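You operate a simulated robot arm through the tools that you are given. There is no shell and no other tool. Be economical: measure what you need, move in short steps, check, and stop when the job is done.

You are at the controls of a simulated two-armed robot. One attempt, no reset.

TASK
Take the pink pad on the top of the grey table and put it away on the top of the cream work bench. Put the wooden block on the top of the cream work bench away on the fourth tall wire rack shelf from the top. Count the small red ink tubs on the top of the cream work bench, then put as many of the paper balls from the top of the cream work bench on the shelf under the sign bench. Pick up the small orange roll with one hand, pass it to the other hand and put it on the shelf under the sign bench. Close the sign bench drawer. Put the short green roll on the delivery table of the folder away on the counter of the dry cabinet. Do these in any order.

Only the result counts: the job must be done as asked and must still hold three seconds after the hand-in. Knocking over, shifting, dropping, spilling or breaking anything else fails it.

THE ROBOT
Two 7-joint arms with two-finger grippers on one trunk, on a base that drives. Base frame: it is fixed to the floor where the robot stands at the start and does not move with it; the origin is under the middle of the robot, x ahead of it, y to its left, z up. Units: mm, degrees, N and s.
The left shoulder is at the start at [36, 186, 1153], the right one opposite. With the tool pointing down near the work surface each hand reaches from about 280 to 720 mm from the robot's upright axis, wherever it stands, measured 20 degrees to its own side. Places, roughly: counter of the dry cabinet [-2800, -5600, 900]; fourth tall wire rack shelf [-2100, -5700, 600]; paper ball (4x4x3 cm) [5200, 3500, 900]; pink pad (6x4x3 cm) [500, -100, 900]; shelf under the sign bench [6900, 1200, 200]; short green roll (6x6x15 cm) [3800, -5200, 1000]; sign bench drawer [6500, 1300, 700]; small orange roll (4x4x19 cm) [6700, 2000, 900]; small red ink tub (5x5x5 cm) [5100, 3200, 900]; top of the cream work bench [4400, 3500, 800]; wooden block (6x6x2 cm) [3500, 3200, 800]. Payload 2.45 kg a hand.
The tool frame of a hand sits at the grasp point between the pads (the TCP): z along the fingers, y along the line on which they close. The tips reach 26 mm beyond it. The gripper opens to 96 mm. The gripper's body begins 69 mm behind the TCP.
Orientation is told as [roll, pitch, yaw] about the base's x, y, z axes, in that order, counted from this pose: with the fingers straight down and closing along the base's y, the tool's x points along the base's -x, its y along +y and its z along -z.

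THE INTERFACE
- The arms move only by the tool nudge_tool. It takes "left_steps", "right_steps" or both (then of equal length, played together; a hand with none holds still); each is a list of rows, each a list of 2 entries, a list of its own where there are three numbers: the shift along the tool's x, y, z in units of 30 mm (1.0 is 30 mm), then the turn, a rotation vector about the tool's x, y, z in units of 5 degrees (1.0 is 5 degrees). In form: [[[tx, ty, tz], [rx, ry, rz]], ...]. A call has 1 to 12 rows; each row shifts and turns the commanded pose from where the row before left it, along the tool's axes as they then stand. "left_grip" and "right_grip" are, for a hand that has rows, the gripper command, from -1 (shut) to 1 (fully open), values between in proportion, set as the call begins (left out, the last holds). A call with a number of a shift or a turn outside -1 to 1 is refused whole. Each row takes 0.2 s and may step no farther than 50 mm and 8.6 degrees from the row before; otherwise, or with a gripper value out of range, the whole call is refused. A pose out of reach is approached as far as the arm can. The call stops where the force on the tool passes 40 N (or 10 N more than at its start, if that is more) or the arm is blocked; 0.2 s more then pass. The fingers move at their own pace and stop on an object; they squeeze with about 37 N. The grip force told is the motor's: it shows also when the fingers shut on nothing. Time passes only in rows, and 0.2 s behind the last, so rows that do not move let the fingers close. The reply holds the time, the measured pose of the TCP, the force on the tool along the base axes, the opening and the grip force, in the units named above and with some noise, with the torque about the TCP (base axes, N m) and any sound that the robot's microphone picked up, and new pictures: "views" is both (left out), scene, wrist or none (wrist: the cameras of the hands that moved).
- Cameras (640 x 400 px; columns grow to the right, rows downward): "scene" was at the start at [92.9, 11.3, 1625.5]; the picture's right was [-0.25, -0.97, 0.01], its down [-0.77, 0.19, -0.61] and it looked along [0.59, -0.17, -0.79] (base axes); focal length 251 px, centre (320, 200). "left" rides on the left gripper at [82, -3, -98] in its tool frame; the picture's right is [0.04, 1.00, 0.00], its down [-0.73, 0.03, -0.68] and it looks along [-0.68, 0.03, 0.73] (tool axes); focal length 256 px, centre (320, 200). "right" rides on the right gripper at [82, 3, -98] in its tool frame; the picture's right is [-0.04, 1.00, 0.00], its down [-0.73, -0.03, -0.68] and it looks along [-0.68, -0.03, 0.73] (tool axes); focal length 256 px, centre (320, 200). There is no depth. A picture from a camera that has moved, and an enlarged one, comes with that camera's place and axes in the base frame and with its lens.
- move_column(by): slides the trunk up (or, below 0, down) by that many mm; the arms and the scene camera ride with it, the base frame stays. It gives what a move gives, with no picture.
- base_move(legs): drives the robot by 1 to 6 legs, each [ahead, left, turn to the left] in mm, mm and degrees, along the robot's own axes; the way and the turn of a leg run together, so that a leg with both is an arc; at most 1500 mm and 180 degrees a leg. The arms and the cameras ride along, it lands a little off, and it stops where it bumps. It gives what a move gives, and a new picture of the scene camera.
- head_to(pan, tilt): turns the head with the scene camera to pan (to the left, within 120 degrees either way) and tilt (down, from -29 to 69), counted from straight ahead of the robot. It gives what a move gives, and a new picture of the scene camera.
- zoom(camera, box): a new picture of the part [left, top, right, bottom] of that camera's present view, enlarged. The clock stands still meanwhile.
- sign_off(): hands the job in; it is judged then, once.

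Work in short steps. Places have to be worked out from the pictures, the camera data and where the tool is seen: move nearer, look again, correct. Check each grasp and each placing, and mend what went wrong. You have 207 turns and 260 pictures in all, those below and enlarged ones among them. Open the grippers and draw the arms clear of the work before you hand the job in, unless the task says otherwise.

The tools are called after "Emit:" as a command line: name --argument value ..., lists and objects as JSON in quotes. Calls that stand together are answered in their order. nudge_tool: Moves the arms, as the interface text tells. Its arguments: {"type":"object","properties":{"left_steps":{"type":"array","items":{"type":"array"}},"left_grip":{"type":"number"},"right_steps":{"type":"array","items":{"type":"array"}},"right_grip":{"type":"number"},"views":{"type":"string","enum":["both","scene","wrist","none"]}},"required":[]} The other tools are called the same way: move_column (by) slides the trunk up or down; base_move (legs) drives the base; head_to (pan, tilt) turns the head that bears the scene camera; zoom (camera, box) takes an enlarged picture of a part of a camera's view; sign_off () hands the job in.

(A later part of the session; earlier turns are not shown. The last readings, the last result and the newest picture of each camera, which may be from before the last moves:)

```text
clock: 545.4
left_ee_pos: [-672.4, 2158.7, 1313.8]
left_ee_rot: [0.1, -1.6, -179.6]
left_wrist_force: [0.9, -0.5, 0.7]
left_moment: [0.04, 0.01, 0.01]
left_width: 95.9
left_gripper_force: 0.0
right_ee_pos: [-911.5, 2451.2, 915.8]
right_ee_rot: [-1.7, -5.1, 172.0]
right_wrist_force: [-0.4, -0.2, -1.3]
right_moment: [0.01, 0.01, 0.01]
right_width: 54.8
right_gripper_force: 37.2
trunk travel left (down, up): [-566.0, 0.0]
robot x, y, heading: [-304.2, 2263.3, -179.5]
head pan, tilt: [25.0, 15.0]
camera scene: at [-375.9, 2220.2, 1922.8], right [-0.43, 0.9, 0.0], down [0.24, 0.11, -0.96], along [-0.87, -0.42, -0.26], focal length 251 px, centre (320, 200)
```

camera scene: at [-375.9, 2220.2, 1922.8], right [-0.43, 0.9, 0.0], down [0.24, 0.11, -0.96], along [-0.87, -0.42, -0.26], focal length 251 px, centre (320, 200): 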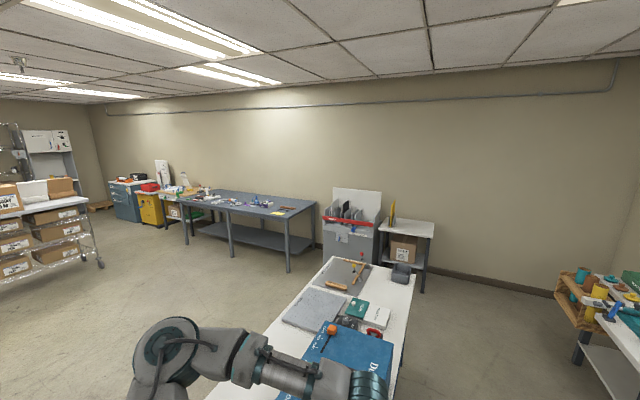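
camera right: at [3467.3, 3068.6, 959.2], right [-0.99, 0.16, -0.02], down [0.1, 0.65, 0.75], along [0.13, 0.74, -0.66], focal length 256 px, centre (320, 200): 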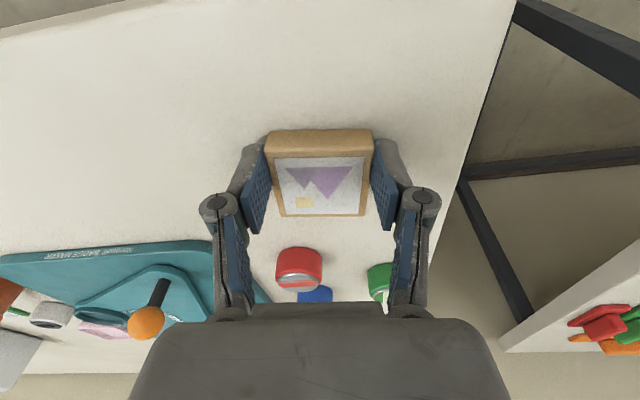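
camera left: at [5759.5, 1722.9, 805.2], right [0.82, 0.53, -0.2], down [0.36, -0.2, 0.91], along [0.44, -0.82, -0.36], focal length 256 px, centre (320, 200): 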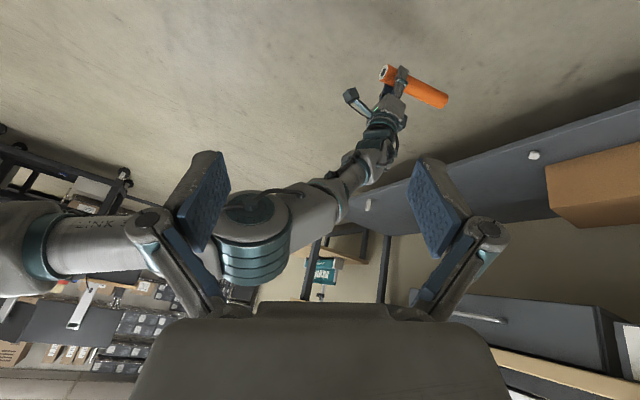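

Clear here. I'll turn to face down the room at x about -700 and drive south, then look.

Emit:
base_move --legs '[[350, 0, 0], [0, 0, 90], [1500, 0, 0], [1500, 0, 0], [900, 0, 0]]'

Emit:
head_to --pan 15 --tilt 12

```text
clock: 549.2
left_ee_pos: [-927.4, 2010.0, 1318.8]
left_ee_rot: [0.3, -2.0, -152.6]
left_wrist_force: [-0.9, -0.5, -0.6]
left_moment: [-0.02, 0.02, 0.01]
left_width: 96.2
left_gripper_force: 0.1
right_ee_pos: [-1304.7, 2214.0, 922.0]
right_ee_rot: [-4.2, -5.9, -165.9]
right_wrist_force: [-0.3, 1.3, -0.9]
right_moment: [-0.11, -0.06, 0.0]
right_width: 54.9
right_gripper_force: 37.0
trunk travel left (down, up): [-566.0, 0.0]
robot x, y, heading: [-655.4, 2260.1, -152.2]
head pan, tilt: [25.0, 15.0]
stopped in leg 2: the force on the tool passed its limit at 167 N (the readings are from after the stop); the commanded pose is now the measured one
camera scene: at [-718.1, 2224.2, 1923.4], right [-0.79, 0.61, -0.02], down [0.17, 0.19, -0.97], along [-0.58, -0.77, -0.25], focal length 251 px, centre (320, 200)
```

scene: 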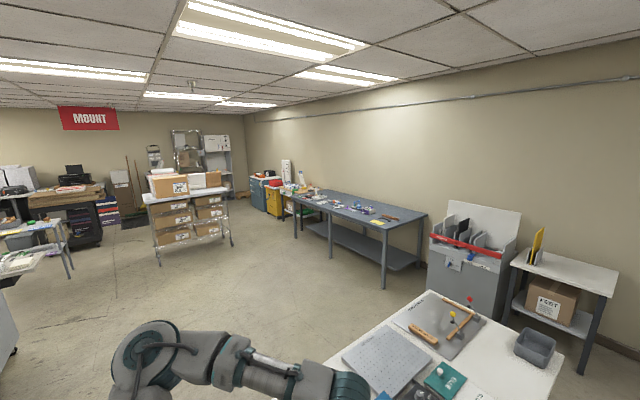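

```text
clock: 550.0
left_ee_pos: [-926.8, 2006.5, 1316.5]
left_ee_rot: [0.1, -2.0, -152.6]
left_wrist_force: [0.3, -0.3, -0.3]
left_moment: [0.0, -0.01, -0.02]
left_width: 95.9
left_gripper_force: 0.0
right_ee_pos: [-1296.2, 2198.0, 921.5]
right_ee_rot: [-4.1, -5.7, -164.5]
right_wrist_force: [-0.7, 0.7, -0.7]
right_moment: [-0.06, -0.02, 0.0]
right_width: 54.6
right_gripper_force: 36.9
trunk travel left (down, up): [-566.0, 0.0]
robot x, y, heading: [-662.3, 2261.8, -152.3]
head pan, tilt: [15.0, 12.0]
camera scene: at [-719.0, 2212.4, 1927.8], right [-0.68, 0.73, -0.01], down [0.16, 0.14, -0.98], along [-0.72, -0.66, -0.21], focal length 251 px, centre (320, 200)
```

scene: 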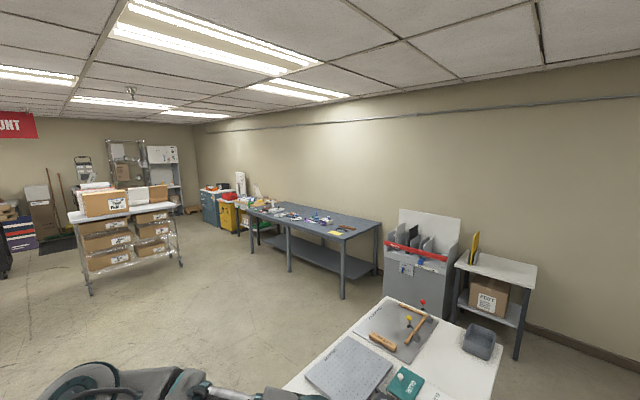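

The right hand bumped something on the white table while turning. I'll back away from it and look at what was touched.

Emit:
base_move --legs '[[0, 0, -10], [-500, 0, 0]]'

Emit:
head_to --pan 0 --tilt 30

```text
clock: 553.6
left_ee_pos: [-483.5, 2182.4, 1315.2]
left_ee_rot: [-0.9, -1.9, -162.4]
left_wrist_force: [-1.0, -0.4, 0.5]
left_moment: [0.04, 0.04, -0.02]
left_width: 96.0
left_gripper_force: 0.0
right_ee_pos: [-817.8, 2445.1, 923.9]
right_ee_rot: [-5.2, -5.9, -174.8]
right_wrist_force: [0.3, -0.4, -0.8]
right_moment: [0.06, 0.03, 0.0]
right_width: 54.8
right_gripper_force: 36.5
trunk travel left (down, up): [-566.0, 0.0]
robot x, y, heading: [-181.3, 2407.8, -162.6]
head pan, tilt: [15.0, 12.0]
camera scene: at [-244.6, 2339.4, 1927.0], right [-0.54, 0.84, 0.01], down [0.18, 0.13, -0.98], along [-0.82, -0.52, -0.22], focal length 251 px, centre (320, 200)
```

scene: 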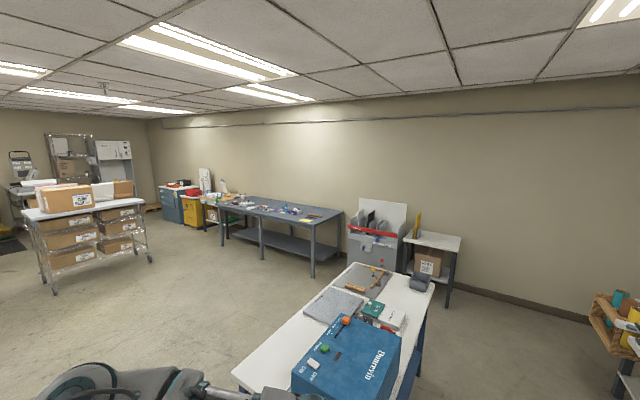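

```text
clock: 554.4
left_ee_pos: [-479.9, 2186.6, 1317.8]
left_ee_rot: [-0.8, -2.2, -162.4]
left_wrist_force: [0.2, 0.2, -0.6]
left_moment: [-0.02, 0.02, 0.03]
left_width: 96.0
left_gripper_force: 0.0
right_ee_pos: [-818.0, 2455.6, 926.7]
right_ee_rot: [-5.1, -6.2, -175.6]
right_wrist_force: [0.1, 0.1, -0.5]
right_moment: [0.05, 0.0, 0.01]
right_width: 54.7
right_gripper_force: 36.8
trunk travel left (down, up): [-566.0, 0.0]
robot x, y, heading: [-180.6, 2408.1, -162.3]
head pan, tilt: [0.0, 30.0]
camera scene: at [-251.2, 2370.3, 1898.6], right [-0.3, 0.95, 0.01], down [0.48, 0.16, -0.86], along [-0.82, -0.26, -0.5], focal length 251 px, centre (320, 200)
```

scene: 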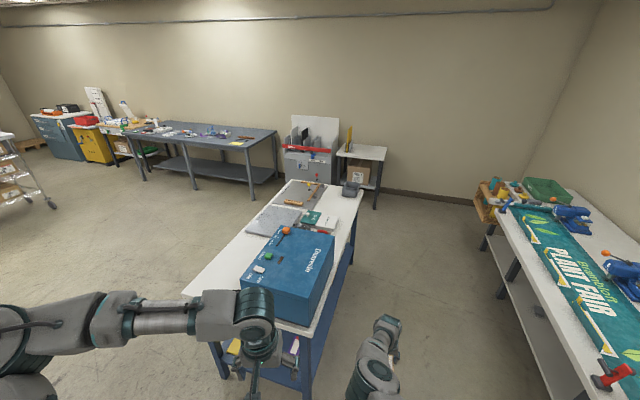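

The blue machine on the table still sits square, so I'll carry on, but turn well away from it. I'll back up, turn, and go down the middle of the gap.

Emit:
base_move --legs '[[-295, 0, 0], [0, 0, 72], [500, -400, 0], [1400, -200, 0], [1400, -100, 0]]'

Emit:
head_to --pan 15 --tilt 12

```text
clock: 575.9
left_ee_pos: [-563.9, -1131.3, 1318.4]
left_ee_rot: [-0.3, -2.2, -91.2]
left_wrist_force: [0.0, 0.5, -0.6]
left_moment: [-0.03, -0.01, -0.02]
left_width: 95.9
left_gripper_force: 0.2
right_ee_pos: [-923.4, -1364.6, 924.9]
right_ee_rot: [-4.6, -6.1, -104.1]
right_wrist_force: [-0.4, -0.1, -0.6]
right_moment: [0.0, 0.04, 0.02]
right_width: 54.9
right_gripper_force: 37.2
trunk travel left (down, up): [-566.0, 0.0]
robot x, y, heading: [-666.6, -780.1, -91.1]
head pan, tilt: [0.0, 30.0]
camera scene: at [-668.9, -854.6, 1898.7], right [-1.0, 0.02, 0.0], down [0.01, 0.5, -0.86], along [-0.02, -0.86, -0.5], focal length 251 px, centre (320, 200)
```

scene: 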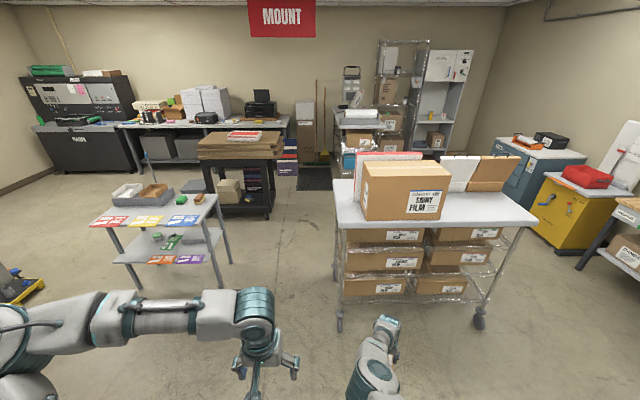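

```text
clock: 576.7
left_ee_pos: [-563.3, -1128.0, 1319.6]
left_ee_rot: [-0.3, -2.3, -91.2]
left_wrist_force: [-0.3, -0.8, 0.1]
left_moment: [-0.01, 0.01, 0.01]
left_width: 95.9
left_gripper_force: 0.1
right_ee_pos: [-929.7, -1362.5, 925.9]
right_ee_rot: [-4.9, -6.4, -104.8]
right_wrist_force: [0.0, 0.0, -1.1]
right_moment: [-0.02, 0.0, 0.01]
right_width: 54.6
right_gripper_force: 36.7
trunk travel left (down, up): [-566.0, 0.0]
robot x, y, heading: [-668.7, -775.5, -91.2]
head pan, tilt: [15.0, 12.0]
camera scene: at [-643.6, -856.2, 1927.6], right [-0.97, -0.24, 0.0], down [-0.05, 0.21, -0.98], along [0.23, -0.95, -0.21], focal length 251 px, centre (320, 200)
```

scene: 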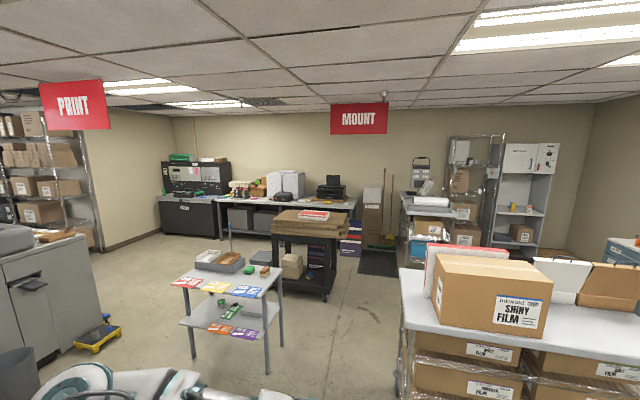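

I can see the layout now: folder at far left, wire rack and dry cabinet at the right. I'll first fetch the green roll, going east between the printer and the sample table, then turning to face the folder.

Emit:
base_move --legs '[[220, -230, 0], [0, 0, 91], [700, -850, 0], [1500, 0, 0], [350, 0, 0], [0, 0, -90]]'

```text
clock: 596.4
left_ee_pos: [1888.4, -1783.5, 1321.4]
left_ee_rot: [0.2, -2.5, -1.1]
left_wrist_force: [0.3, 0.4, 0.5]
left_moment: [0.0, -0.01, 0.0]
left_width: 95.9
left_gripper_force: 0.1
right_ee_pos: [2116.9, -2152.7, 922.2]
right_ee_rot: [-4.5, -4.7, -15.3]
right_wrist_force: [-0.4, -1.4, 0.3]
right_moment: [0.07, 0.0, 0.0]
right_width: 55.1
right_gripper_force: 37.1
trunk travel left (down, up): [-566.0, 0.0]
robot x, y, heading: [1539.1, -1875.2, -0.8]
head pan, tilt: [15.0, 12.0]
stopped in leg 5: the force on the tool passed its limit at 259 N (the readings are from after the stop); the commanded pose is now the measured one
camera scene: at [1620.5, -1863.3, 1927.7], right [0.24, -0.97, -0.01], down [-0.21, -0.05, -0.98], along [0.95, 0.24, -0.21], focal length 251 px, centre (320, 200)
```

scene: 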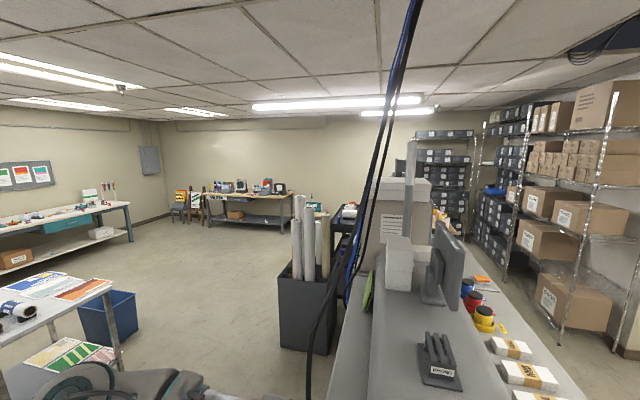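

The right hand hit the corner of the big printer; the block is still held. I'll back off, turn in the free spot and go south along x 1400 towards the folder.

Emit:
base_move --legs '[[-140, 0, 0], [0, 0, -90], [1500, 0, 0], [900, 0, 0], [0, 1300, 0], [0, 900, 0]]'

```text
clock: 609.2
left_ee_pos: [1501.0, -3728.9, 1325.8]
left_ee_rot: [-0.1, -3.3, -90.1]
left_wrist_force: [0.8, -0.5, 0.8]
left_moment: [0.02, 0.0, 0.02]
left_width: 95.9
left_gripper_force: 0.0
right_ee_pos: [1121.5, -3969.5, 931.8]
right_ee_rot: [-4.9, -5.6, -105.5]
right_wrist_force: [-0.3, 1.0, 1.5]
right_moment: [-0.04, 0.06, -0.03]
right_width: 54.7
right_gripper_force: 36.8
trunk travel left (down, up): [-566.0, 0.0]
robot x, y, heading: [1398.0, -3398.0, -89.8]
head pan, tilt: [15.0, 12.0]
stopped in leg 4: the robot was blocked; the commanded pose is now the measured one
camera scene: at [1419.2, -3468.8, 1928.2], right [-0.97, -0.26, 0.0], down [-0.05, 0.2, -0.98], along [0.25, -0.94, -0.21], focal length 251 px, centre (320, 200)
```

scene: 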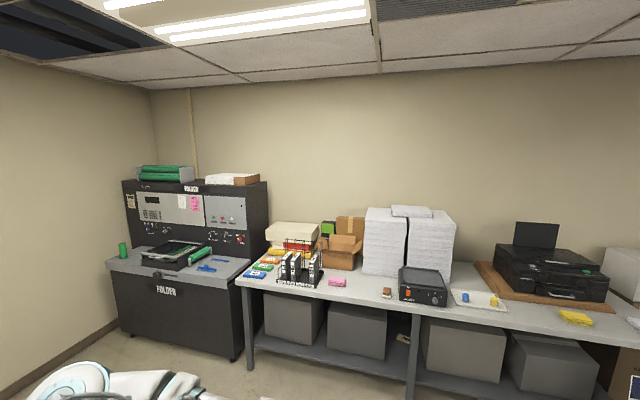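

The folder is ahead-left with the short green roll standing at its left end, near [3705, -5060]. Something low blocks the base, so I'll look down.

Emit:
head_to --pan 0 --tilt 55

```text
clock: 610.4
left_ee_pos: [1501.5, -3735.4, 1323.2]
left_ee_rot: [-0.1, -3.1, -90.1]
left_wrist_force: [-0.2, 0.7, -0.3]
left_moment: [0.03, 0.01, 0.0]
left_width: 96.1
left_gripper_force: 0.0
right_ee_pos: [1117.7, -3974.2, 928.9]
right_ee_rot: [-5.2, -5.4, -105.6]
right_wrist_force: [-0.6, -0.3, -0.2]
right_moment: [0.03, -0.01, 0.02]
right_width: 54.7
right_gripper_force: 37.1
trunk travel left (down, up): [-566.0, 0.0]
robot x, y, heading: [1397.6, -3400.2, -90.0]
head pan, tilt: [0.0, 55.0]
camera scene: at [1395.5, -3462.4, 1862.7], right [-1.0, 0.0, 0.0], down [0.0, 0.82, -0.57], along [0.0, -0.57, -0.82], focal length 251 px, centre (320, 200)
```

scene: 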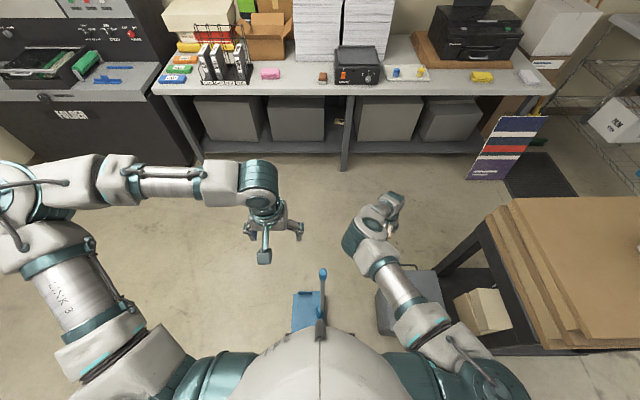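

There's a small blue item right in front of the base. I'll back off, shift left past it, raise the right hand with the block, and spread the left hand out ready for the roll.

Emit:
base_move --legs '[[-150, 0, 0], [0, 1400, 0], [0, 500, 0], [450, 0, 0]]'

Emit:
nudge_tool --left_steps '[[[-0.6, 0.95, 0.5], [0, 0, 0]], [[-0.6, 0.95, 0.5], [0, 0, 0]], [[-0.6, 0.95, 0.5], [0, 0, 0]], [[-0.8, 0.95, 0.6], [0, 0, 0]], [[-0.8, 0.95, 0.6], [0, 0, 0]], [[-0.8, 0.95, 0.6], [0, 0, 0]], [[-0.9, 0.95, 0.8], [0, 0, 0]], [[-0.9, 0.95, 0.8], [0, 0, 0]], [[-0.9, 0.95, 0.8], [0, 0, 0]], [[-0.9, 0.95, 0.8], [0, 0, 0]]]' --right_steps '[[[0.3, 0, -0.9], [0, 0, 0]], [[0.3, 0, -0.9], [0, 0, 0]], [[0.3, 0, -0.9], [0, 0, 0]], [[0.3, 0, -0.9], [0, 0, 0]], [[0.3, 0, -0.9], [0, 0, 0]], [[0.3, 0, -0.9], [0, 0, 0]], [[0, 0, -0.9], [0, 0, 0]], [[0, 0, 0], [0, 0, 0]], [[0, 0, 0], [0, 0, 0]], [[0, 0, 0], [0, 0, 0]]]' --left_grip 1 --views "none"

```text
clock: 623.0
left_ee_pos: [3385.7, -4021.2, 1325.9]
left_ee_rot: [-0.1, -3.2, -90.0]
left_wrist_force: [0.9, 0.1, -0.5]
left_moment: [0.02, -0.05, 0.05]
left_width: 96.1
left_gripper_force: 0.0
right_ee_pos: [3004.2, -4261.0, 930.4]
right_ee_rot: [-5.0, -5.5, -105.5]
right_wrist_force: [-0.1, 0.4, 0.0]
right_moment: [-0.02, 0.04, 0.0]
right_width: 54.7
right_gripper_force: 37.5
trunk travel left (down, up): [-566.0, 0.0]
robot x, y, heading: [3280.3, -3693.1, -89.8]
head pan, tilt: [0.0, 55.0]
camera scene: at [3279.2, -3746.9, 1862.8], right [-1.0, 0.0, 0.0], down [0.0, 0.82, -0.57], along [0.0, -0.57, -0.82], focal length 251 px, centre (320, 200)
```

scene: 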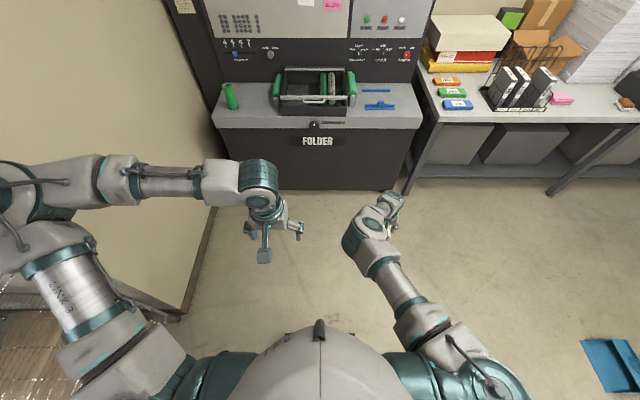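

```text
clock: 625.2
left_ee_pos: [3669.3, -4266.0, 1142.6]
left_ee_rot: [-0.1, -3.2, -90.0]
left_wrist_force: [0.1, 0.4, 0.4]
left_moment: [0.02, -0.02, -0.02]
left_width: 96.0
left_gripper_force: 0.1
right_ee_pos: [2997.1, -4225.7, 1105.2]
right_ee_rot: [-5.1, -5.3, -105.5]
right_wrist_force: [-0.3, 0.1, -0.3]
right_moment: [0.03, 0.03, -0.03]
right_width: 54.5
right_gripper_force: 37.3
right hand out of reach, approached as far as the arm can: row 4, 5, 6, 7
trunk travel left (down, up): [-566.0, 0.0]
robot x, y, heading: [3281.7, -3689.3, -89.9]
head pan, tilt: [0.0, 55.0]
```

The left hand is well placed. The green roll is at about [3798, -5072]; I'll drive so the left hand is above it and check.

Emit:
base_move --legs '[[795, 129, 0]]'

Emit:
zoom --camera "left" --box '[0, 0, 640, 400]'

```text
clock: 629.5
left_ee_pos: [3799.1, -5053.9, 1144.5]
left_ee_rot: [0.0, -3.3, -90.0]
left_wrist_force: [0.4, 0.2, -1.0]
left_moment: [-0.01, 0.0, 0.02]
left_width: 95.9
left_gripper_force: 0.1
right_ee_pos: [3125.8, -5012.1, 1106.2]
right_ee_rot: [-4.8, -5.5, -105.6]
right_wrist_force: [-0.2, 0.2, -0.9]
right_moment: [-0.03, 0.01, -0.01]
right_width: 54.8
right_gripper_force: 36.5
trunk travel left (down, up): [-566.0, 0.0]
robot x, y, heading: [3407.5, -4478.9, -89.8]
head pan, tilt: [0.0, 55.0]
camera scene: at [3409.8, -4538.4, 1862.7], right [-1.0, 0.0, 0.0], down [0.0, 0.82, -0.57], along [0.0, -0.57, -0.82], focal length 251 px, centre (320, 200)
```

scene: 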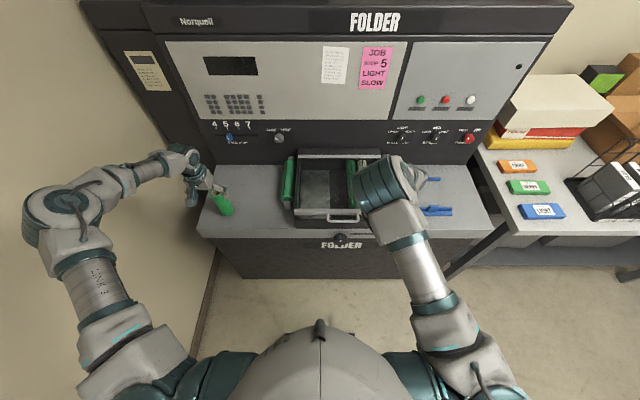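

```text
1.00 times, centred on (320, 200) of left (not enlarged: the box is as wide or as high as the picture)
camera zoom: at [3794.9, -4966.6, 1238.3], right [1.0, 0.04, 0.0], down [0.03, -0.69, 0.72], along [0.03, -0.72, -0.69], focal length 256 px, centre (320, 200)
```

zoom: 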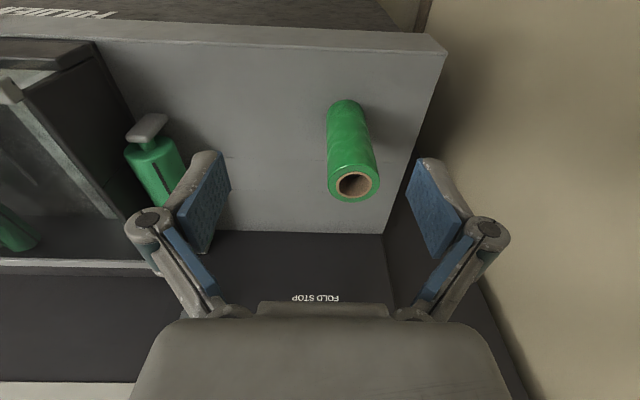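

The roll is at [3834, -5121]: 67 mm further ahead and 35 mm left. I'll shift the base and then lower the column so the fingers straddle it.

Emit:
base_move --legs '[[64, 35, 0]]'

Emit:
move_column --by -95

Emit:
zoom --camera "left" --box '[0, 0, 640, 400]'

```text
clock: 630.6
left_ee_pos: [3823.0, -5106.7, 1154.4]
left_ee_rot: [0.2, -3.9, -90.2]
left_wrist_force: [0.2, -0.1, -1.0]
left_moment: [0.01, 0.03, 0.0]
left_width: 95.8
left_gripper_force: 0.1
right_ee_pos: [3151.3, -5063.0, 1109.7]
right_ee_rot: [-4.2, -6.0, -105.8]
right_wrist_force: [-0.8, 0.9, -0.6]
right_moment: [-0.03, -0.05, 0.0]
right_width: 54.7
right_gripper_force: 37.2
trunk travel left (down, up): [-566.0, 0.0]
robot x, y, heading: [3440.0, -4545.3, -89.9]
head pan, tilt: [0.0, 55.0]
camera scene: at [3451.1, -4589.0, 1863.1], right [-1.0, 0.0, 0.01], down [0.0, 0.82, -0.58], along [0.0, -0.58, -0.82], focal length 251 px, centre (320, 200)
```

scene: 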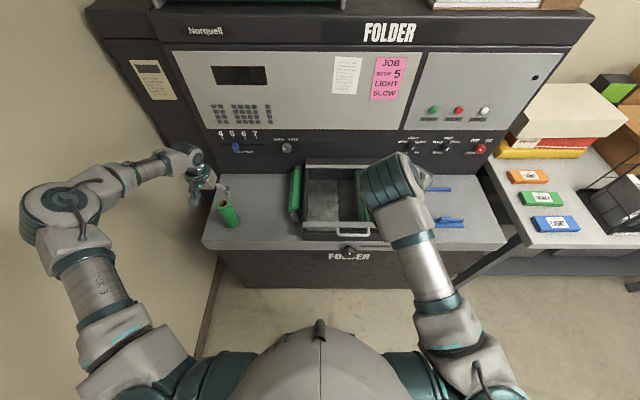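

```text
clock: 631.6
left_ee_pos: [3812.8, -5106.8, 1080.0]
left_ee_rot: [1.1, -4.0, -90.3]
left_wrist_force: [0.0, -0.2, 0.4]
left_moment: [0.01, -0.04, -0.01]
left_width: 96.0
left_gripper_force: 0.0
right_ee_pos: [3144.6, -5070.7, 1036.7]
right_ee_rot: [-2.9, -6.6, -105.5]
right_wrist_force: [24.7, 0.4, 45.1]
right_moment: [0.07, -2.02, 0.03]
right_width: 55.7
right_gripper_force: 36.7
trunk travel left (down, up): [-486.0, 81.0]
robot x, y, heading: [3445.3, -4547.2, -89.9]
head pan, tilt: [0.0, 55.0]
stopped: the force on the tool passed its limit at 89 N (the readings are from after the stop); the commanded pose is now the measured one
```

```text
1.00 times, centred on (320, 200) of left (not enlarged: the box is as wide or as high as the picture)
camera zoom: at [3807.3, -5017.9, 1171.9], right [1.0, 0.04, 0.02], down [0.01, -0.68, 0.73], along [0.04, -0.73, -0.68], focal length 256 px, centre (320, 200)
```

zoom: 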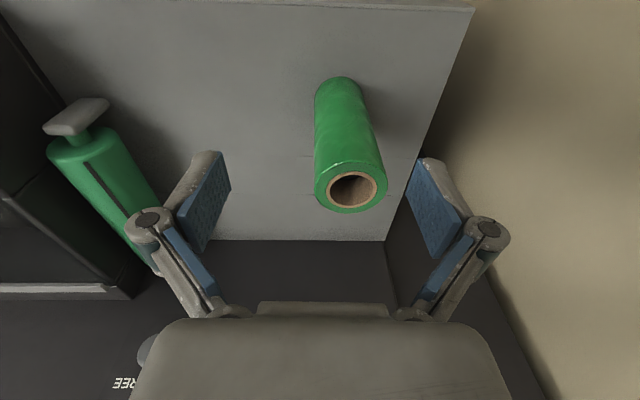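

The right hand's block touched the black tray below it. I'll raise the column again and draw the right hand back towards me before descending.

Emit:
move_column --by 60

Emit:
nudge_tool --right_steps '[[[0, -0.5, -0.8], [0, 0, 0]], [[0.9, -0.4, -0.5], [0, 0, 0]], [[0.9, -0.4, -0.5], [0, 0, 0]], [[0.9, -0.4, 0], [0, 0, 0]], [[0.9, -0.4, 0], [0, 0, 0]], [[0.9, -0.4, 0], [0, 0, 0]], [[0.9, 0, 0], [0, 0, 0]]]' --left_steps '[[[0, 0.3, 0], [0, 0, 0]], [[0, 0.3, 0], [0, 0, 0]], [[0, 0, 0], [0, 0, 0]], [[0, 0, 0], [0, 0, 0]], [[0, 0, 0], [0, 0, 0]], [[0, 0, 0], [0, 0, 0]], [[0, 0, 0], [0, 0, 0]]]' --views "none"

```text
clock: 632.6
left_ee_pos: [3815.3, -5109.6, 1135.9]
left_ee_rot: [1.0, -3.6, -90.2]
left_wrist_force: [0.0, 0.0, -0.9]
left_moment: [0.0, -0.04, -0.01]
left_width: 95.9
left_gripper_force: 0.1
right_ee_pos: [3143.5, -5070.7, 1089.5]
right_ee_rot: [-3.6, -5.9, -105.7]
right_wrist_force: [-0.6, -0.8, -1.2]
right_moment: [-0.02, 0.0, 0.02]
right_width: 55.4
right_gripper_force: 37.2
trunk travel left (down, up): [-546.0, 21.0]
robot x, y, heading: [3445.5, -4545.7, -89.7]
head pan, tilt: [0.0, 55.0]
```

```text
clock: 634.2
left_ee_pos: [3835.2, -5109.7, 1136.1]
left_ee_rot: [0.8, -3.9, -90.1]
left_wrist_force: [0.1, -0.2, 0.2]
left_moment: [0.01, 0.05, -0.02]
left_width: 96.2
left_gripper_force: 0.2
right_ee_pos: [3116.0, -4890.2, 1134.5]
right_ee_rot: [-3.3, -6.0, -105.7]
right_wrist_force: [0.0, -0.2, -1.0]
right_moment: [0.0, -0.01, 0.0]
right_width: 55.2
right_gripper_force: 37.1
right hand out of reach, approached as far as the arm can: row 7
trunk travel left (down, up): [-546.0, 21.0]
robot x, y, heading: [3446.5, -4545.4, -90.1]
head pan, tilt: [0.0, 55.0]
```

Right hand is clear of the tray now, and the left is over the roll within 10 mm. Lowering the column and closing on the roll.

Emit:
move_column --by -95

Emit:
nudge_tool --left_steps '[[[-0.3, -0.1, 0], [0, 0, 0]], [[0, 0, 0], [0, 0, 0]]]' --views "none"

Emit:
nudge_tool --left_steps '[[[0, 0, 0], [0, 0, 0]], [[0, 0, 0], [0, 0, 0]], [[0, 0, 0], [0, 0, 0]], [[0, 0, 0], [0, 0, 0]]]' --left_grip -1 --views "wrist"

```text
clock: 635.5
left_ee_pos: [3834.1, -5110.9, 1042.3]
left_ee_rot: [1.0, -3.8, -90.0]
left_wrist_force: [-0.1, 0.1, -0.1]
left_moment: [0.0, 0.01, 0.0]
left_width: 96.0
left_gripper_force: 0.1
right_ee_pos: [3114.5, -4889.3, 1037.9]
right_ee_rot: [-3.4, -6.0, -105.6]
right_wrist_force: [-0.2, -0.3, 0.3]
right_moment: [0.03, 0.01, 0.02]
right_width: 54.9
right_gripper_force: 36.6
trunk travel left (down, up): [-451.0, 116.0]
robot x, y, heading: [3445.8, -4542.2, -90.0]
head pan, tilt: [0.0, 55.0]
```

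```text
clock: 636.1
left_ee_pos: [3829.4, -5117.6, 1043.0]
left_ee_rot: [1.0, -3.7, -90.2]
left_wrist_force: [0.7, 0.6, -0.3]
left_moment: [0.03, 0.0, -0.01]
left_width: 96.1
left_gripper_force: 0.1
right_ee_pos: [3113.9, -4891.5, 1039.3]
right_ee_rot: [-3.4, -5.9, -105.6]
right_wrist_force: [0.3, -0.7, -0.1]
right_moment: [-0.03, -0.01, -0.01]
right_width: 55.1
right_gripper_force: 37.1
trunk travel left (down, up): [-451.0, 116.0]
robot x, y, heading: [3449.3, -4547.5, -90.1]
head pan, tilt: [0.0, 55.0]
```

```text
clock: 637.1
left_ee_pos: [3831.0, -5117.1, 1042.1]
left_ee_rot: [1.0, -3.7, -90.3]
left_wrist_force: [0.8, 0.5, 0.0]
left_moment: [0.02, 0.01, 0.03]
left_width: 0.4
left_gripper_force: 29.1
right_ee_pos: [3114.9, -4890.1, 1037.6]
right_ee_rot: [-3.4, -6.0, -105.6]
right_wrist_force: [0.0, 0.3, -0.7]
right_moment: [-0.01, 0.05, 0.02]
right_width: 55.2
right_gripper_force: 36.5
trunk travel left (down, up): [-451.0, 116.0]
robot x, y, heading: [3447.1, -4540.4, -89.8]
head pan, tilt: [0.0, 55.0]
camera left: at [3824.9, -5031.0, 1134.0], right [1.0, 0.04, 0.01], down [0.02, -0.69, 0.73], along [0.04, -0.72, -0.69], focal length 256 px, centre (320, 200)
```

left: 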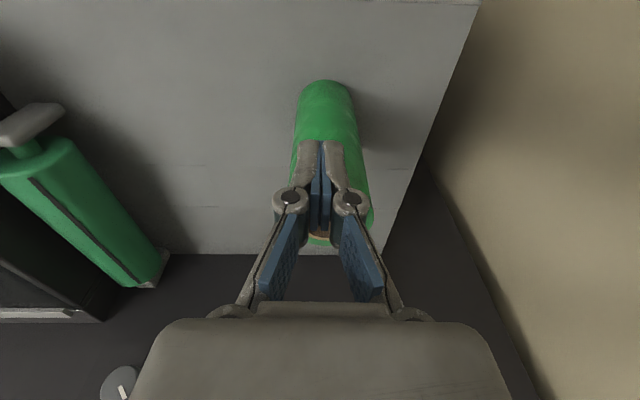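

The roll stands lower than I assumed (top near z 1025, axis near [3841, -5158]). I'll open, rise a little, move 40 mm ahead and 10 mm left, and lower further.

Emit:
nudge_tool --left_steps '[[[0, 0, -0.4], [0, 0, 0]], [[0, 0, -0.4], [0, 0, 0]], [[0, 0, -0.4], [0, 0, 0]]]' --left_grip 1 --views "none"

Emit:
base_move --legs '[[40, 10, 0]]'

Emit:
move_column --by -90

Emit:
zoom --camera "left" --box '[0, 0, 640, 400]'

```text
clock: 637.9
left_ee_pos: [3827.3, -5117.5, 1078.4]
left_ee_rot: [1.1, -3.7, -90.2]
left_wrist_force: [0.5, 0.2, 0.1]
left_moment: [0.0, 0.02, -0.03]
left_width: 96.2
left_gripper_force: 0.0
right_ee_pos: [3114.3, -4891.1, 1037.2]
right_ee_rot: [-3.4, -5.9, -105.6]
right_wrist_force: [0.8, -0.5, -0.6]
right_moment: [-0.01, 0.04, 0.0]
right_width: 55.0
right_gripper_force: 36.9
trunk travel left (down, up): [-451.0, 116.0]
robot x, y, heading: [3444.1, -4543.7, -89.6]
head pan, tilt: [0.0, 55.0]
```

```text
clock: 638.8
left_ee_pos: [3839.4, -5150.4, 1081.5]
left_ee_rot: [1.0, -4.2, -90.3]
left_wrist_force: [0.4, 0.5, 0.5]
left_moment: [-0.02, 0.0, 0.0]
left_width: 96.1
left_gripper_force: 0.0
right_ee_pos: [3123.2, -4923.6, 1040.9]
right_ee_rot: [-3.3, -6.4, -105.6]
right_wrist_force: [1.1, 0.5, -0.4]
right_moment: [-0.01, -0.03, 0.0]
right_width: 54.8
right_gripper_force: 37.3
trunk travel left (down, up): [-451.0, 116.0]
robot x, y, heading: [3452.6, -4587.4, -89.7]
head pan, tilt: [0.0, 55.0]
camera scene: at [3462.1, -4635.8, 1748.1], right [-1.0, 0.0, 0.0], down [0.0, 0.82, -0.58], along [0.0, -0.58, -0.82], focal length 251 px, centre (320, 200)
```

scene: 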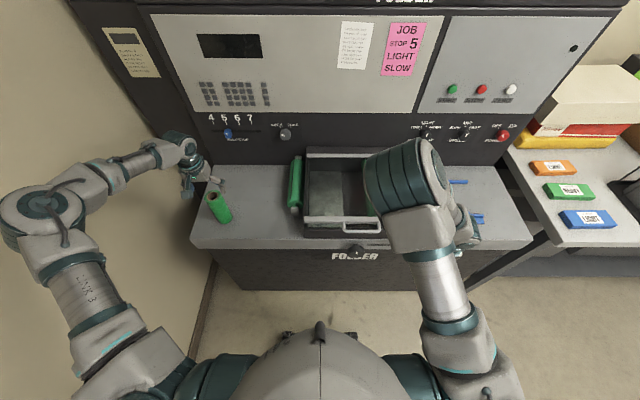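

```text
clock: 640.0
left_ee_pos: [3831.0, -5154.4, 993.5]
left_ee_rot: [1.4, -4.0, -90.2]
left_wrist_force: [-0.6, 0.1, -0.2]
left_moment: [-0.01, 0.01, -0.01]
left_width: 96.0
left_gripper_force: 0.1
right_ee_pos: [3114.9, -4927.5, 946.3]
right_ee_rot: [-2.9, -6.0, -105.8]
right_wrist_force: [0.5, 0.0, -0.2]
right_moment: [0.02, -0.03, -0.01]
right_width: 55.2
right_gripper_force: 36.8
trunk travel left (down, up): [-361.0, 206.0]
robot x, y, heading: [3454.9, -4586.0, -90.1]
head pan, tilt: [0.0, 55.0]
```

```text
1.00 times, centred on (320, 200) of left (not enlarged: the box is as wide or as high as the picture)
camera zoom: at [3824.5, -5065.6, 1085.3], right [1.0, 0.04, 0.02], down [0.01, -0.68, 0.73], along [0.04, -0.73, -0.68], focal length 256 px, centre (320, 200)
```

zoom: 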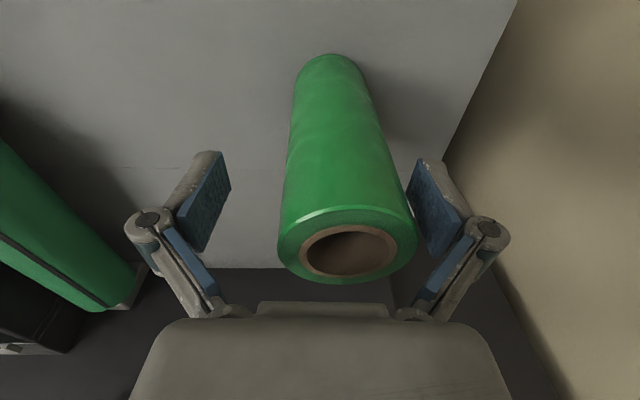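

The roll is between the fingers now. Closing, then lifting.

Emit:
nudge_tool --left_steps '[[[0, 0.15, 0], [0, 0, 0]], [[0, 0, 0], [0, 0, 0]], [[0, 0, 0], [0, 0, 0]], [[0, 0, 0], [0, 0, 0]]]' --left_grip -1 --views "none"

Emit:
move_column --by 200

```text
clock: 641.0
left_ee_pos: [3839.4, -5153.5, 991.0]
left_ee_rot: [1.1, -3.9, -90.3]
left_wrist_force: [-2.9, -0.8, 2.1]
left_moment: [-0.12, 0.27, -0.05]
left_width: 56.4
left_gripper_force: 37.5
right_ee_pos: [3119.2, -4927.4, 948.3]
right_ee_rot: [-3.1, -6.0, -105.7]
right_wrist_force: [-0.3, 0.0, -0.7]
right_moment: [0.02, 0.01, -0.01]
right_width: 54.9
right_gripper_force: 37.1
trunk travel left (down, up): [-361.0, 206.0]
robot x, y, heading: [3454.7, -4584.1, -89.9]
head pan, tilt: [0.0, 55.0]
```

```text
clock: 643.2
left_ee_pos: [3840.5, -5154.7, 1190.5]
left_ee_rot: [1.2, -3.9, -90.2]
left_wrist_force: [-0.2, 0.2, -3.0]
left_moment: [-0.01, -0.02, 0.03]
left_width: 56.4
left_gripper_force: 37.2
right_ee_pos: [3121.1, -4928.9, 1147.7]
right_ee_rot: [-3.1, -6.0, -105.6]
right_wrist_force: [-0.7, -0.3, 0.0]
right_moment: [0.03, -0.01, -0.01]
right_width: 55.0
right_gripper_force: 36.8
trunk travel left (down, up): [-561.0, 6.0]
robot x, y, heading: [3456.8, -4586.5, -89.8]
head pan, tilt: [0.0, 55.0]
```

The green roll is held. Next I'll retrace my path: back to the aisle, north past the sample table, then west to the gap that leads to the dry cabinet and rack.

Emit:
base_move --legs '[[-1336, 0, 0], [0, -1500, 0], [0, -560, 0], [-1450, 0, 0], [0, -1500, 0], [0, -220, 0]]'

Emit:
head_to --pan -20 --tilt 28

```text
clock: 674.8
left_ee_pos: [127.5, -2387.7, 1169.2]
left_ee_rot: [-1.2, -3.6, -90.0]
left_wrist_force: [2.5, 1.6, -4.3]
left_moment: [-0.07, 0.06, 0.01]
left_width: 56.4
left_gripper_force: 37.6
right_ee_pos: [-593.8, -2159.4, 1161.8]
right_ee_rot: [-6.0, -6.6, -104.8]
right_wrist_force: [0.6, -1.8, -0.4]
right_moment: [0.13, 0.02, 0.01]
right_width: 55.1
right_gripper_force: 37.4
trunk travel left (down, up): [-561.0, 6.0]
robot x, y, heading: [-305.4, -1810.2, -90.3]
head pan, tilt: [0.0, 55.0]
camera scene: at [-209.3, -1876.6, 1853.9], right [-1.0, 0.0, 0.05], down [-0.03, 0.82, -0.57], along [-0.04, -0.57, -0.82], focal length 251 px, centre (320, 200)
```

scene: 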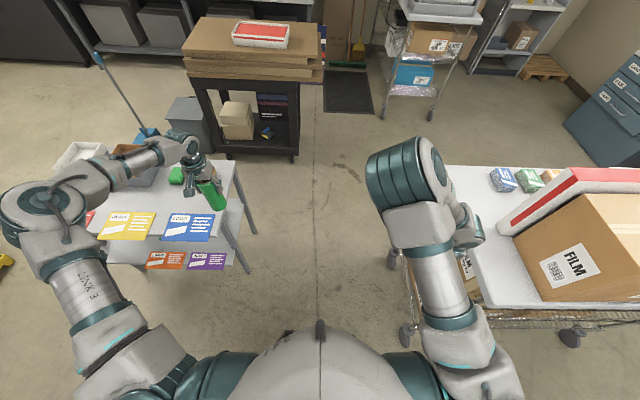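

```text
clock: 675.7
left_ee_pos: [118.8, -2379.6, 1179.0]
left_ee_rot: [-0.2, -3.8, -89.6]
left_wrist_force: [1.1, 1.0, -3.1]
left_moment: [-0.11, 0.0, 0.03]
left_width: 56.5
left_gripper_force: 37.6
right_ee_pos: [-600.3, -2155.5, 1159.8]
right_ee_rot: [-5.1, -6.7, -104.0]
right_wrist_force: [-0.5, -1.7, -1.0]
right_moment: [0.2, 0.0, 0.0]
right_width: 55.0
right_gripper_force: 37.0
trunk travel left (down, up): [-561.0, 6.0]
robot x, y, heading: [-296.8, -1811.1, -89.8]
head pan, tilt: [-20.0, 28.0]
camera scene: at [-267.0, -1887.3, 1896.1], right [-0.94, 0.34, 0.03], down [0.13, 0.45, -0.88], along [-0.32, -0.83, -0.47], focal length 251 px, centre (320, 200)
```

scene: 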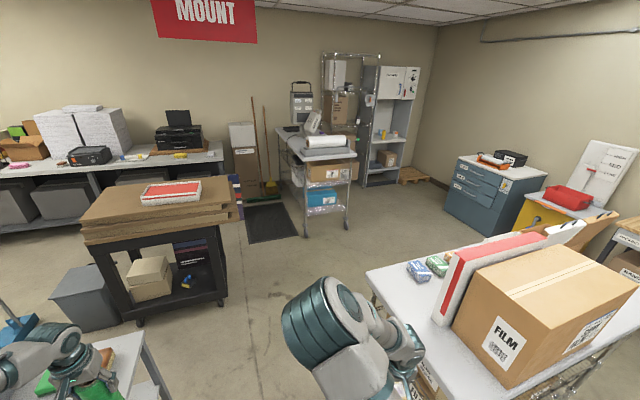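

The way is clear between the two carts. I'll tuck the left hand in and up, go through the gap, then swing right towards the dry cabinet.

Emit:
nudge_tool --left_steps '[[[0.8, -0.9, -0.6], [0, 0, 0]], [[0.8, -0.9, -0.6], [0, 0, 0]], [[0.8, -0.9, -0.6], [0, 0, 0]], [[0.8, -0.9, -0.6], [0, 0, 0]], [[0.8, -0.9, -0.6], [0, 0, 0]], [[0.8, -0.9, -0.6], [0, 0, 0]], [[0.6, -0.9, -0.5], [0, 0, 0]], [[0.6, -0.9, -0.5], [0, 0, 0]]]' --views "none"

Emit:
base_move --legs '[[700, -130, 0], [590, -50, 0], [0, -520, 0], [700, -1000, 0], [400, -500, 0]]'

```text
clock: 677.5
left_ee_pos: [-163.2, -2184.3, 1314.2]
left_ee_rot: [2.2, -3.9, -90.4]
left_wrist_force: [-0.2, -0.1, -2.7]
left_moment: [-0.05, -0.01, 0.01]
left_width: 56.1
left_gripper_force: 37.0
right_ee_pos: [-670.8, -2139.7, 1137.7]
right_ee_rot: [-1.8, -5.0, -108.0]
right_wrist_force: [-0.1, 1.3, -1.8]
right_moment: [-0.13, -0.12, 0.02]
right_width: 54.8
right_gripper_force: 37.3
trunk travel left (down, up): [-561.0, 6.0]
robot x, y, heading: [-302.1, -1810.9, -90.2]
head pan, tilt: [-20.0, 28.0]
```

```text
clock: 695.9
left_ee_pos: [-2371.8, -4574.9, 1314.8]
left_ee_rot: [3.0, -3.8, -90.3]
left_wrist_force: [-0.4, 0.0, -2.7]
left_moment: [-0.02, -0.04, -0.04]
left_width: 56.2
left_gripper_force: 36.9
right_ee_pos: [-2874.6, -4531.7, 1134.0]
right_ee_rot: [-1.4, -5.0, -107.2]
right_wrist_force: [-2.0, 2.5, -1.6]
right_moment: [-0.18, -0.16, -0.01]
right_width: 54.7
right_gripper_force: 37.5
trunk travel left (down, up): [-561.0, 6.0]
robot x, y, heading: [-2499.8, -4200.1, -90.1]
head pan, tilt: [-20.0, 28.0]
camera scene: at [-2601.4, -4268.1, 1893.6], right [-0.94, 0.34, -0.03], down [0.19, 0.44, -0.88], along [-0.29, -0.83, -0.48], focal length 251 px, centre (320, 200)
```

scene: 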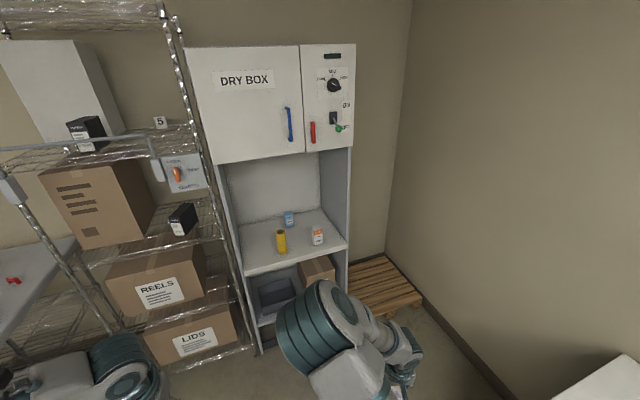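

I'm in front of the dry box and the wire rack. I'll put the roll on the counter first: shift right, spread the left hand out and lower it somewhat, then check the gap between the small items.

Emit:
base_move --legs '[[250, -760, 0]]'

Emit:
nudge_tool --left_steps '[[[-0.8, 0.95, 0.6], [0, 0, 0]], [[-0.8, 0.95, 0.6], [0, 0, 0]], [[-0.8, 0.95, 0.6], [0, 0, 0]], [[-0.8, 0.95, 0.6], [0, 0, 0]], [[-0.8, 0.95, 0.6], [0, 0, 0]], [[-0.8, 0.95, 0.6], [0, 0, 0]], [[-0.8, 0.95, 0.6], [0, 0, 0]], [[-0.8, 0.95, 0.6], [0, 0, 0]], [[-0.5, 0.7, 0.4], [0, 0, 0]]]' --views "scene"

```text
clock: 699.4
left_ee_pos: [-2997.2, -4823.1, 1314.4]
left_ee_rot: [2.2, -4.4, -99.5]
left_wrist_force: [-0.1, -0.5, -3.1]
left_moment: [0.02, -0.02, -0.04]
left_width: 56.4
left_gripper_force: 36.9
right_ee_pos: [-3491.6, -4700.6, 1140.8]
right_ee_rot: [-2.1, -5.6, -117.1]
right_wrist_force: [-0.5, 0.2, -0.3]
right_moment: [-0.01, -0.05, -0.01]
right_width: 54.9
right_gripper_force: 36.8
trunk travel left (down, up): [-561.0, 6.0]
robot x, y, heading: [-3083.3, -4439.3, -99.0]
head pan, tilt: [-20.0, 28.0]
stopped in leg 1: the robot was blocked; the commanded pose is now the measured one
camera scene: at [-3131.6, -4504.2, 1896.5], right [-0.87, 0.49, 0.0], down [0.23, 0.41, -0.88], along [-0.43, -0.77, -0.47], focal length 251 px, centre (320, 200)
```

scene: 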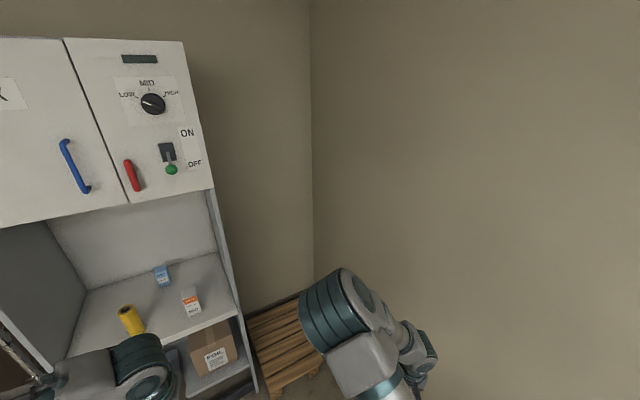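

```text
clock: 701.4
left_ee_pos: [-2786.0, -5082.5, 1188.5]
left_ee_rot: [2.3, -4.6, -99.6]
left_wrist_force: [-2.1, -0.2, -1.5]
left_moment: [0.08, -0.07, -0.04]
left_width: 56.5
left_gripper_force: 36.7
right_ee_pos: [-3496.3, -4702.6, 1142.5]
right_ee_rot: [-2.1, -5.5, -117.1]
right_wrist_force: [0.3, 0.0, -0.2]
right_moment: [-0.04, 0.03, -0.02]
right_width: 55.1
right_gripper_force: 37.0
trunk travel left (down, up): [-561.0, 6.0]
robot x, y, heading: [-3091.0, -4443.3, -99.3]
head pan, tilt: [-20.0, 28.0]
camera scene: at [-3136.6, -4510.8, 1896.2], right [-0.87, 0.49, 0.0], down [0.23, 0.41, -0.88], along [-0.43, -0.77, -0.47], focal length 251 px, centre (320, 200)
```

scene: 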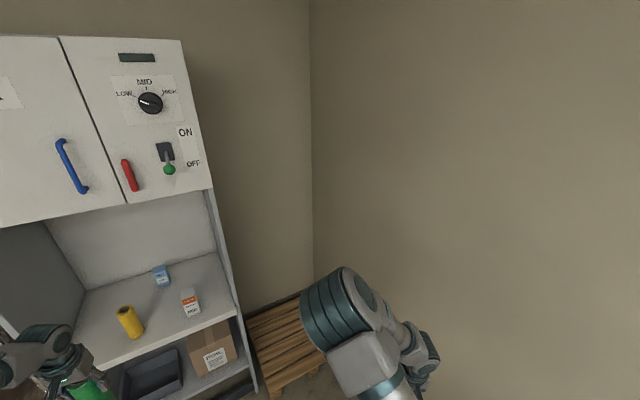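

The base touched something on my right and turned a little, which is fine. I'll drive ahead from here and move the left hand inward slightly to line up with the gap between the yellow and orange items.

Emit:
base_move --legs '[[330, 15, 0]]'

Emit:
nudge_tool --left_steps '[[[0, -0.6, 0], [0, 0, 0]], [[0, -0.6, 0], [0, 0, 0]], [[0, -0.6, 0], [0, 0, 0]], [[0, 0, 0], [0, 0, 0]]]' --views "wrist"

```text
clock: 703.6
left_ee_pos: [-2789.2, -5415.6, 1178.9]
left_ee_rot: [1.0, -4.5, -99.3]
left_wrist_force: [0.1, 0.8, -3.2]
left_moment: [0.0, 0.04, 0.02]
left_width: 56.3
left_gripper_force: 36.9
right_ee_pos: [-3501.4, -5034.9, 1150.9]
right_ee_rot: [-3.1, -6.2, -116.8]
right_wrist_force: [-0.1, 0.5, -1.0]
right_moment: [0.01, 0.02, 0.0]
right_width: 54.8
right_gripper_force: 36.7
trunk travel left (down, up): [-561.0, 6.0]
robot x, y, heading: [-3121.4, -4773.3, -99.3]
head pan, tilt: [-20.0, 28.0]
camera scene: at [-3137.7, -4841.1, 1896.8], right [-0.87, 0.49, 0.01], down [0.22, 0.41, -0.88], along [-0.44, -0.77, -0.47], focal length 251 px, centre (320, 200)
```

scene: 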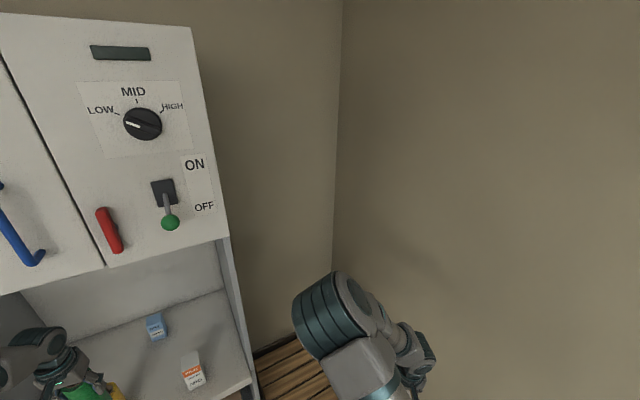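

```text
clock: 704.6
left_ee_pos: [-2848.7, -5405.6, 1179.7]
left_ee_rot: [1.3, -4.6, -99.2]
left_wrist_force: [-0.1, 0.4, -3.4]
left_moment: [-0.02, 0.01, 0.0]
left_width: 56.2
left_gripper_force: 37.2
right_ee_pos: [-3507.9, -5034.5, 1149.9]
right_ee_rot: [-3.0, -6.0, -116.7]
right_wrist_force: [1.1, -0.9, -1.6]
right_moment: [0.02, 0.01, 0.03]
right_width: 54.8
right_gripper_force: 37.2
trunk travel left (down, up): [-561.0, 6.0]
robot x, y, heading: [-3116.9, -4773.3, -99.3]
head pan, tilt: [-20.0, 28.0]
camera left: at [-2841.7, -5316.8, 1270.6], right [0.99, -0.12, 0.02], down [-0.09, -0.67, 0.74], along [-0.08, -0.73, -0.68], focal length 256 px, centre (320, 200)
```

left: 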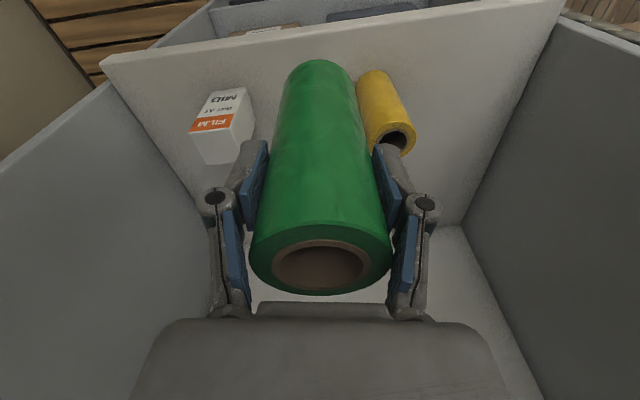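

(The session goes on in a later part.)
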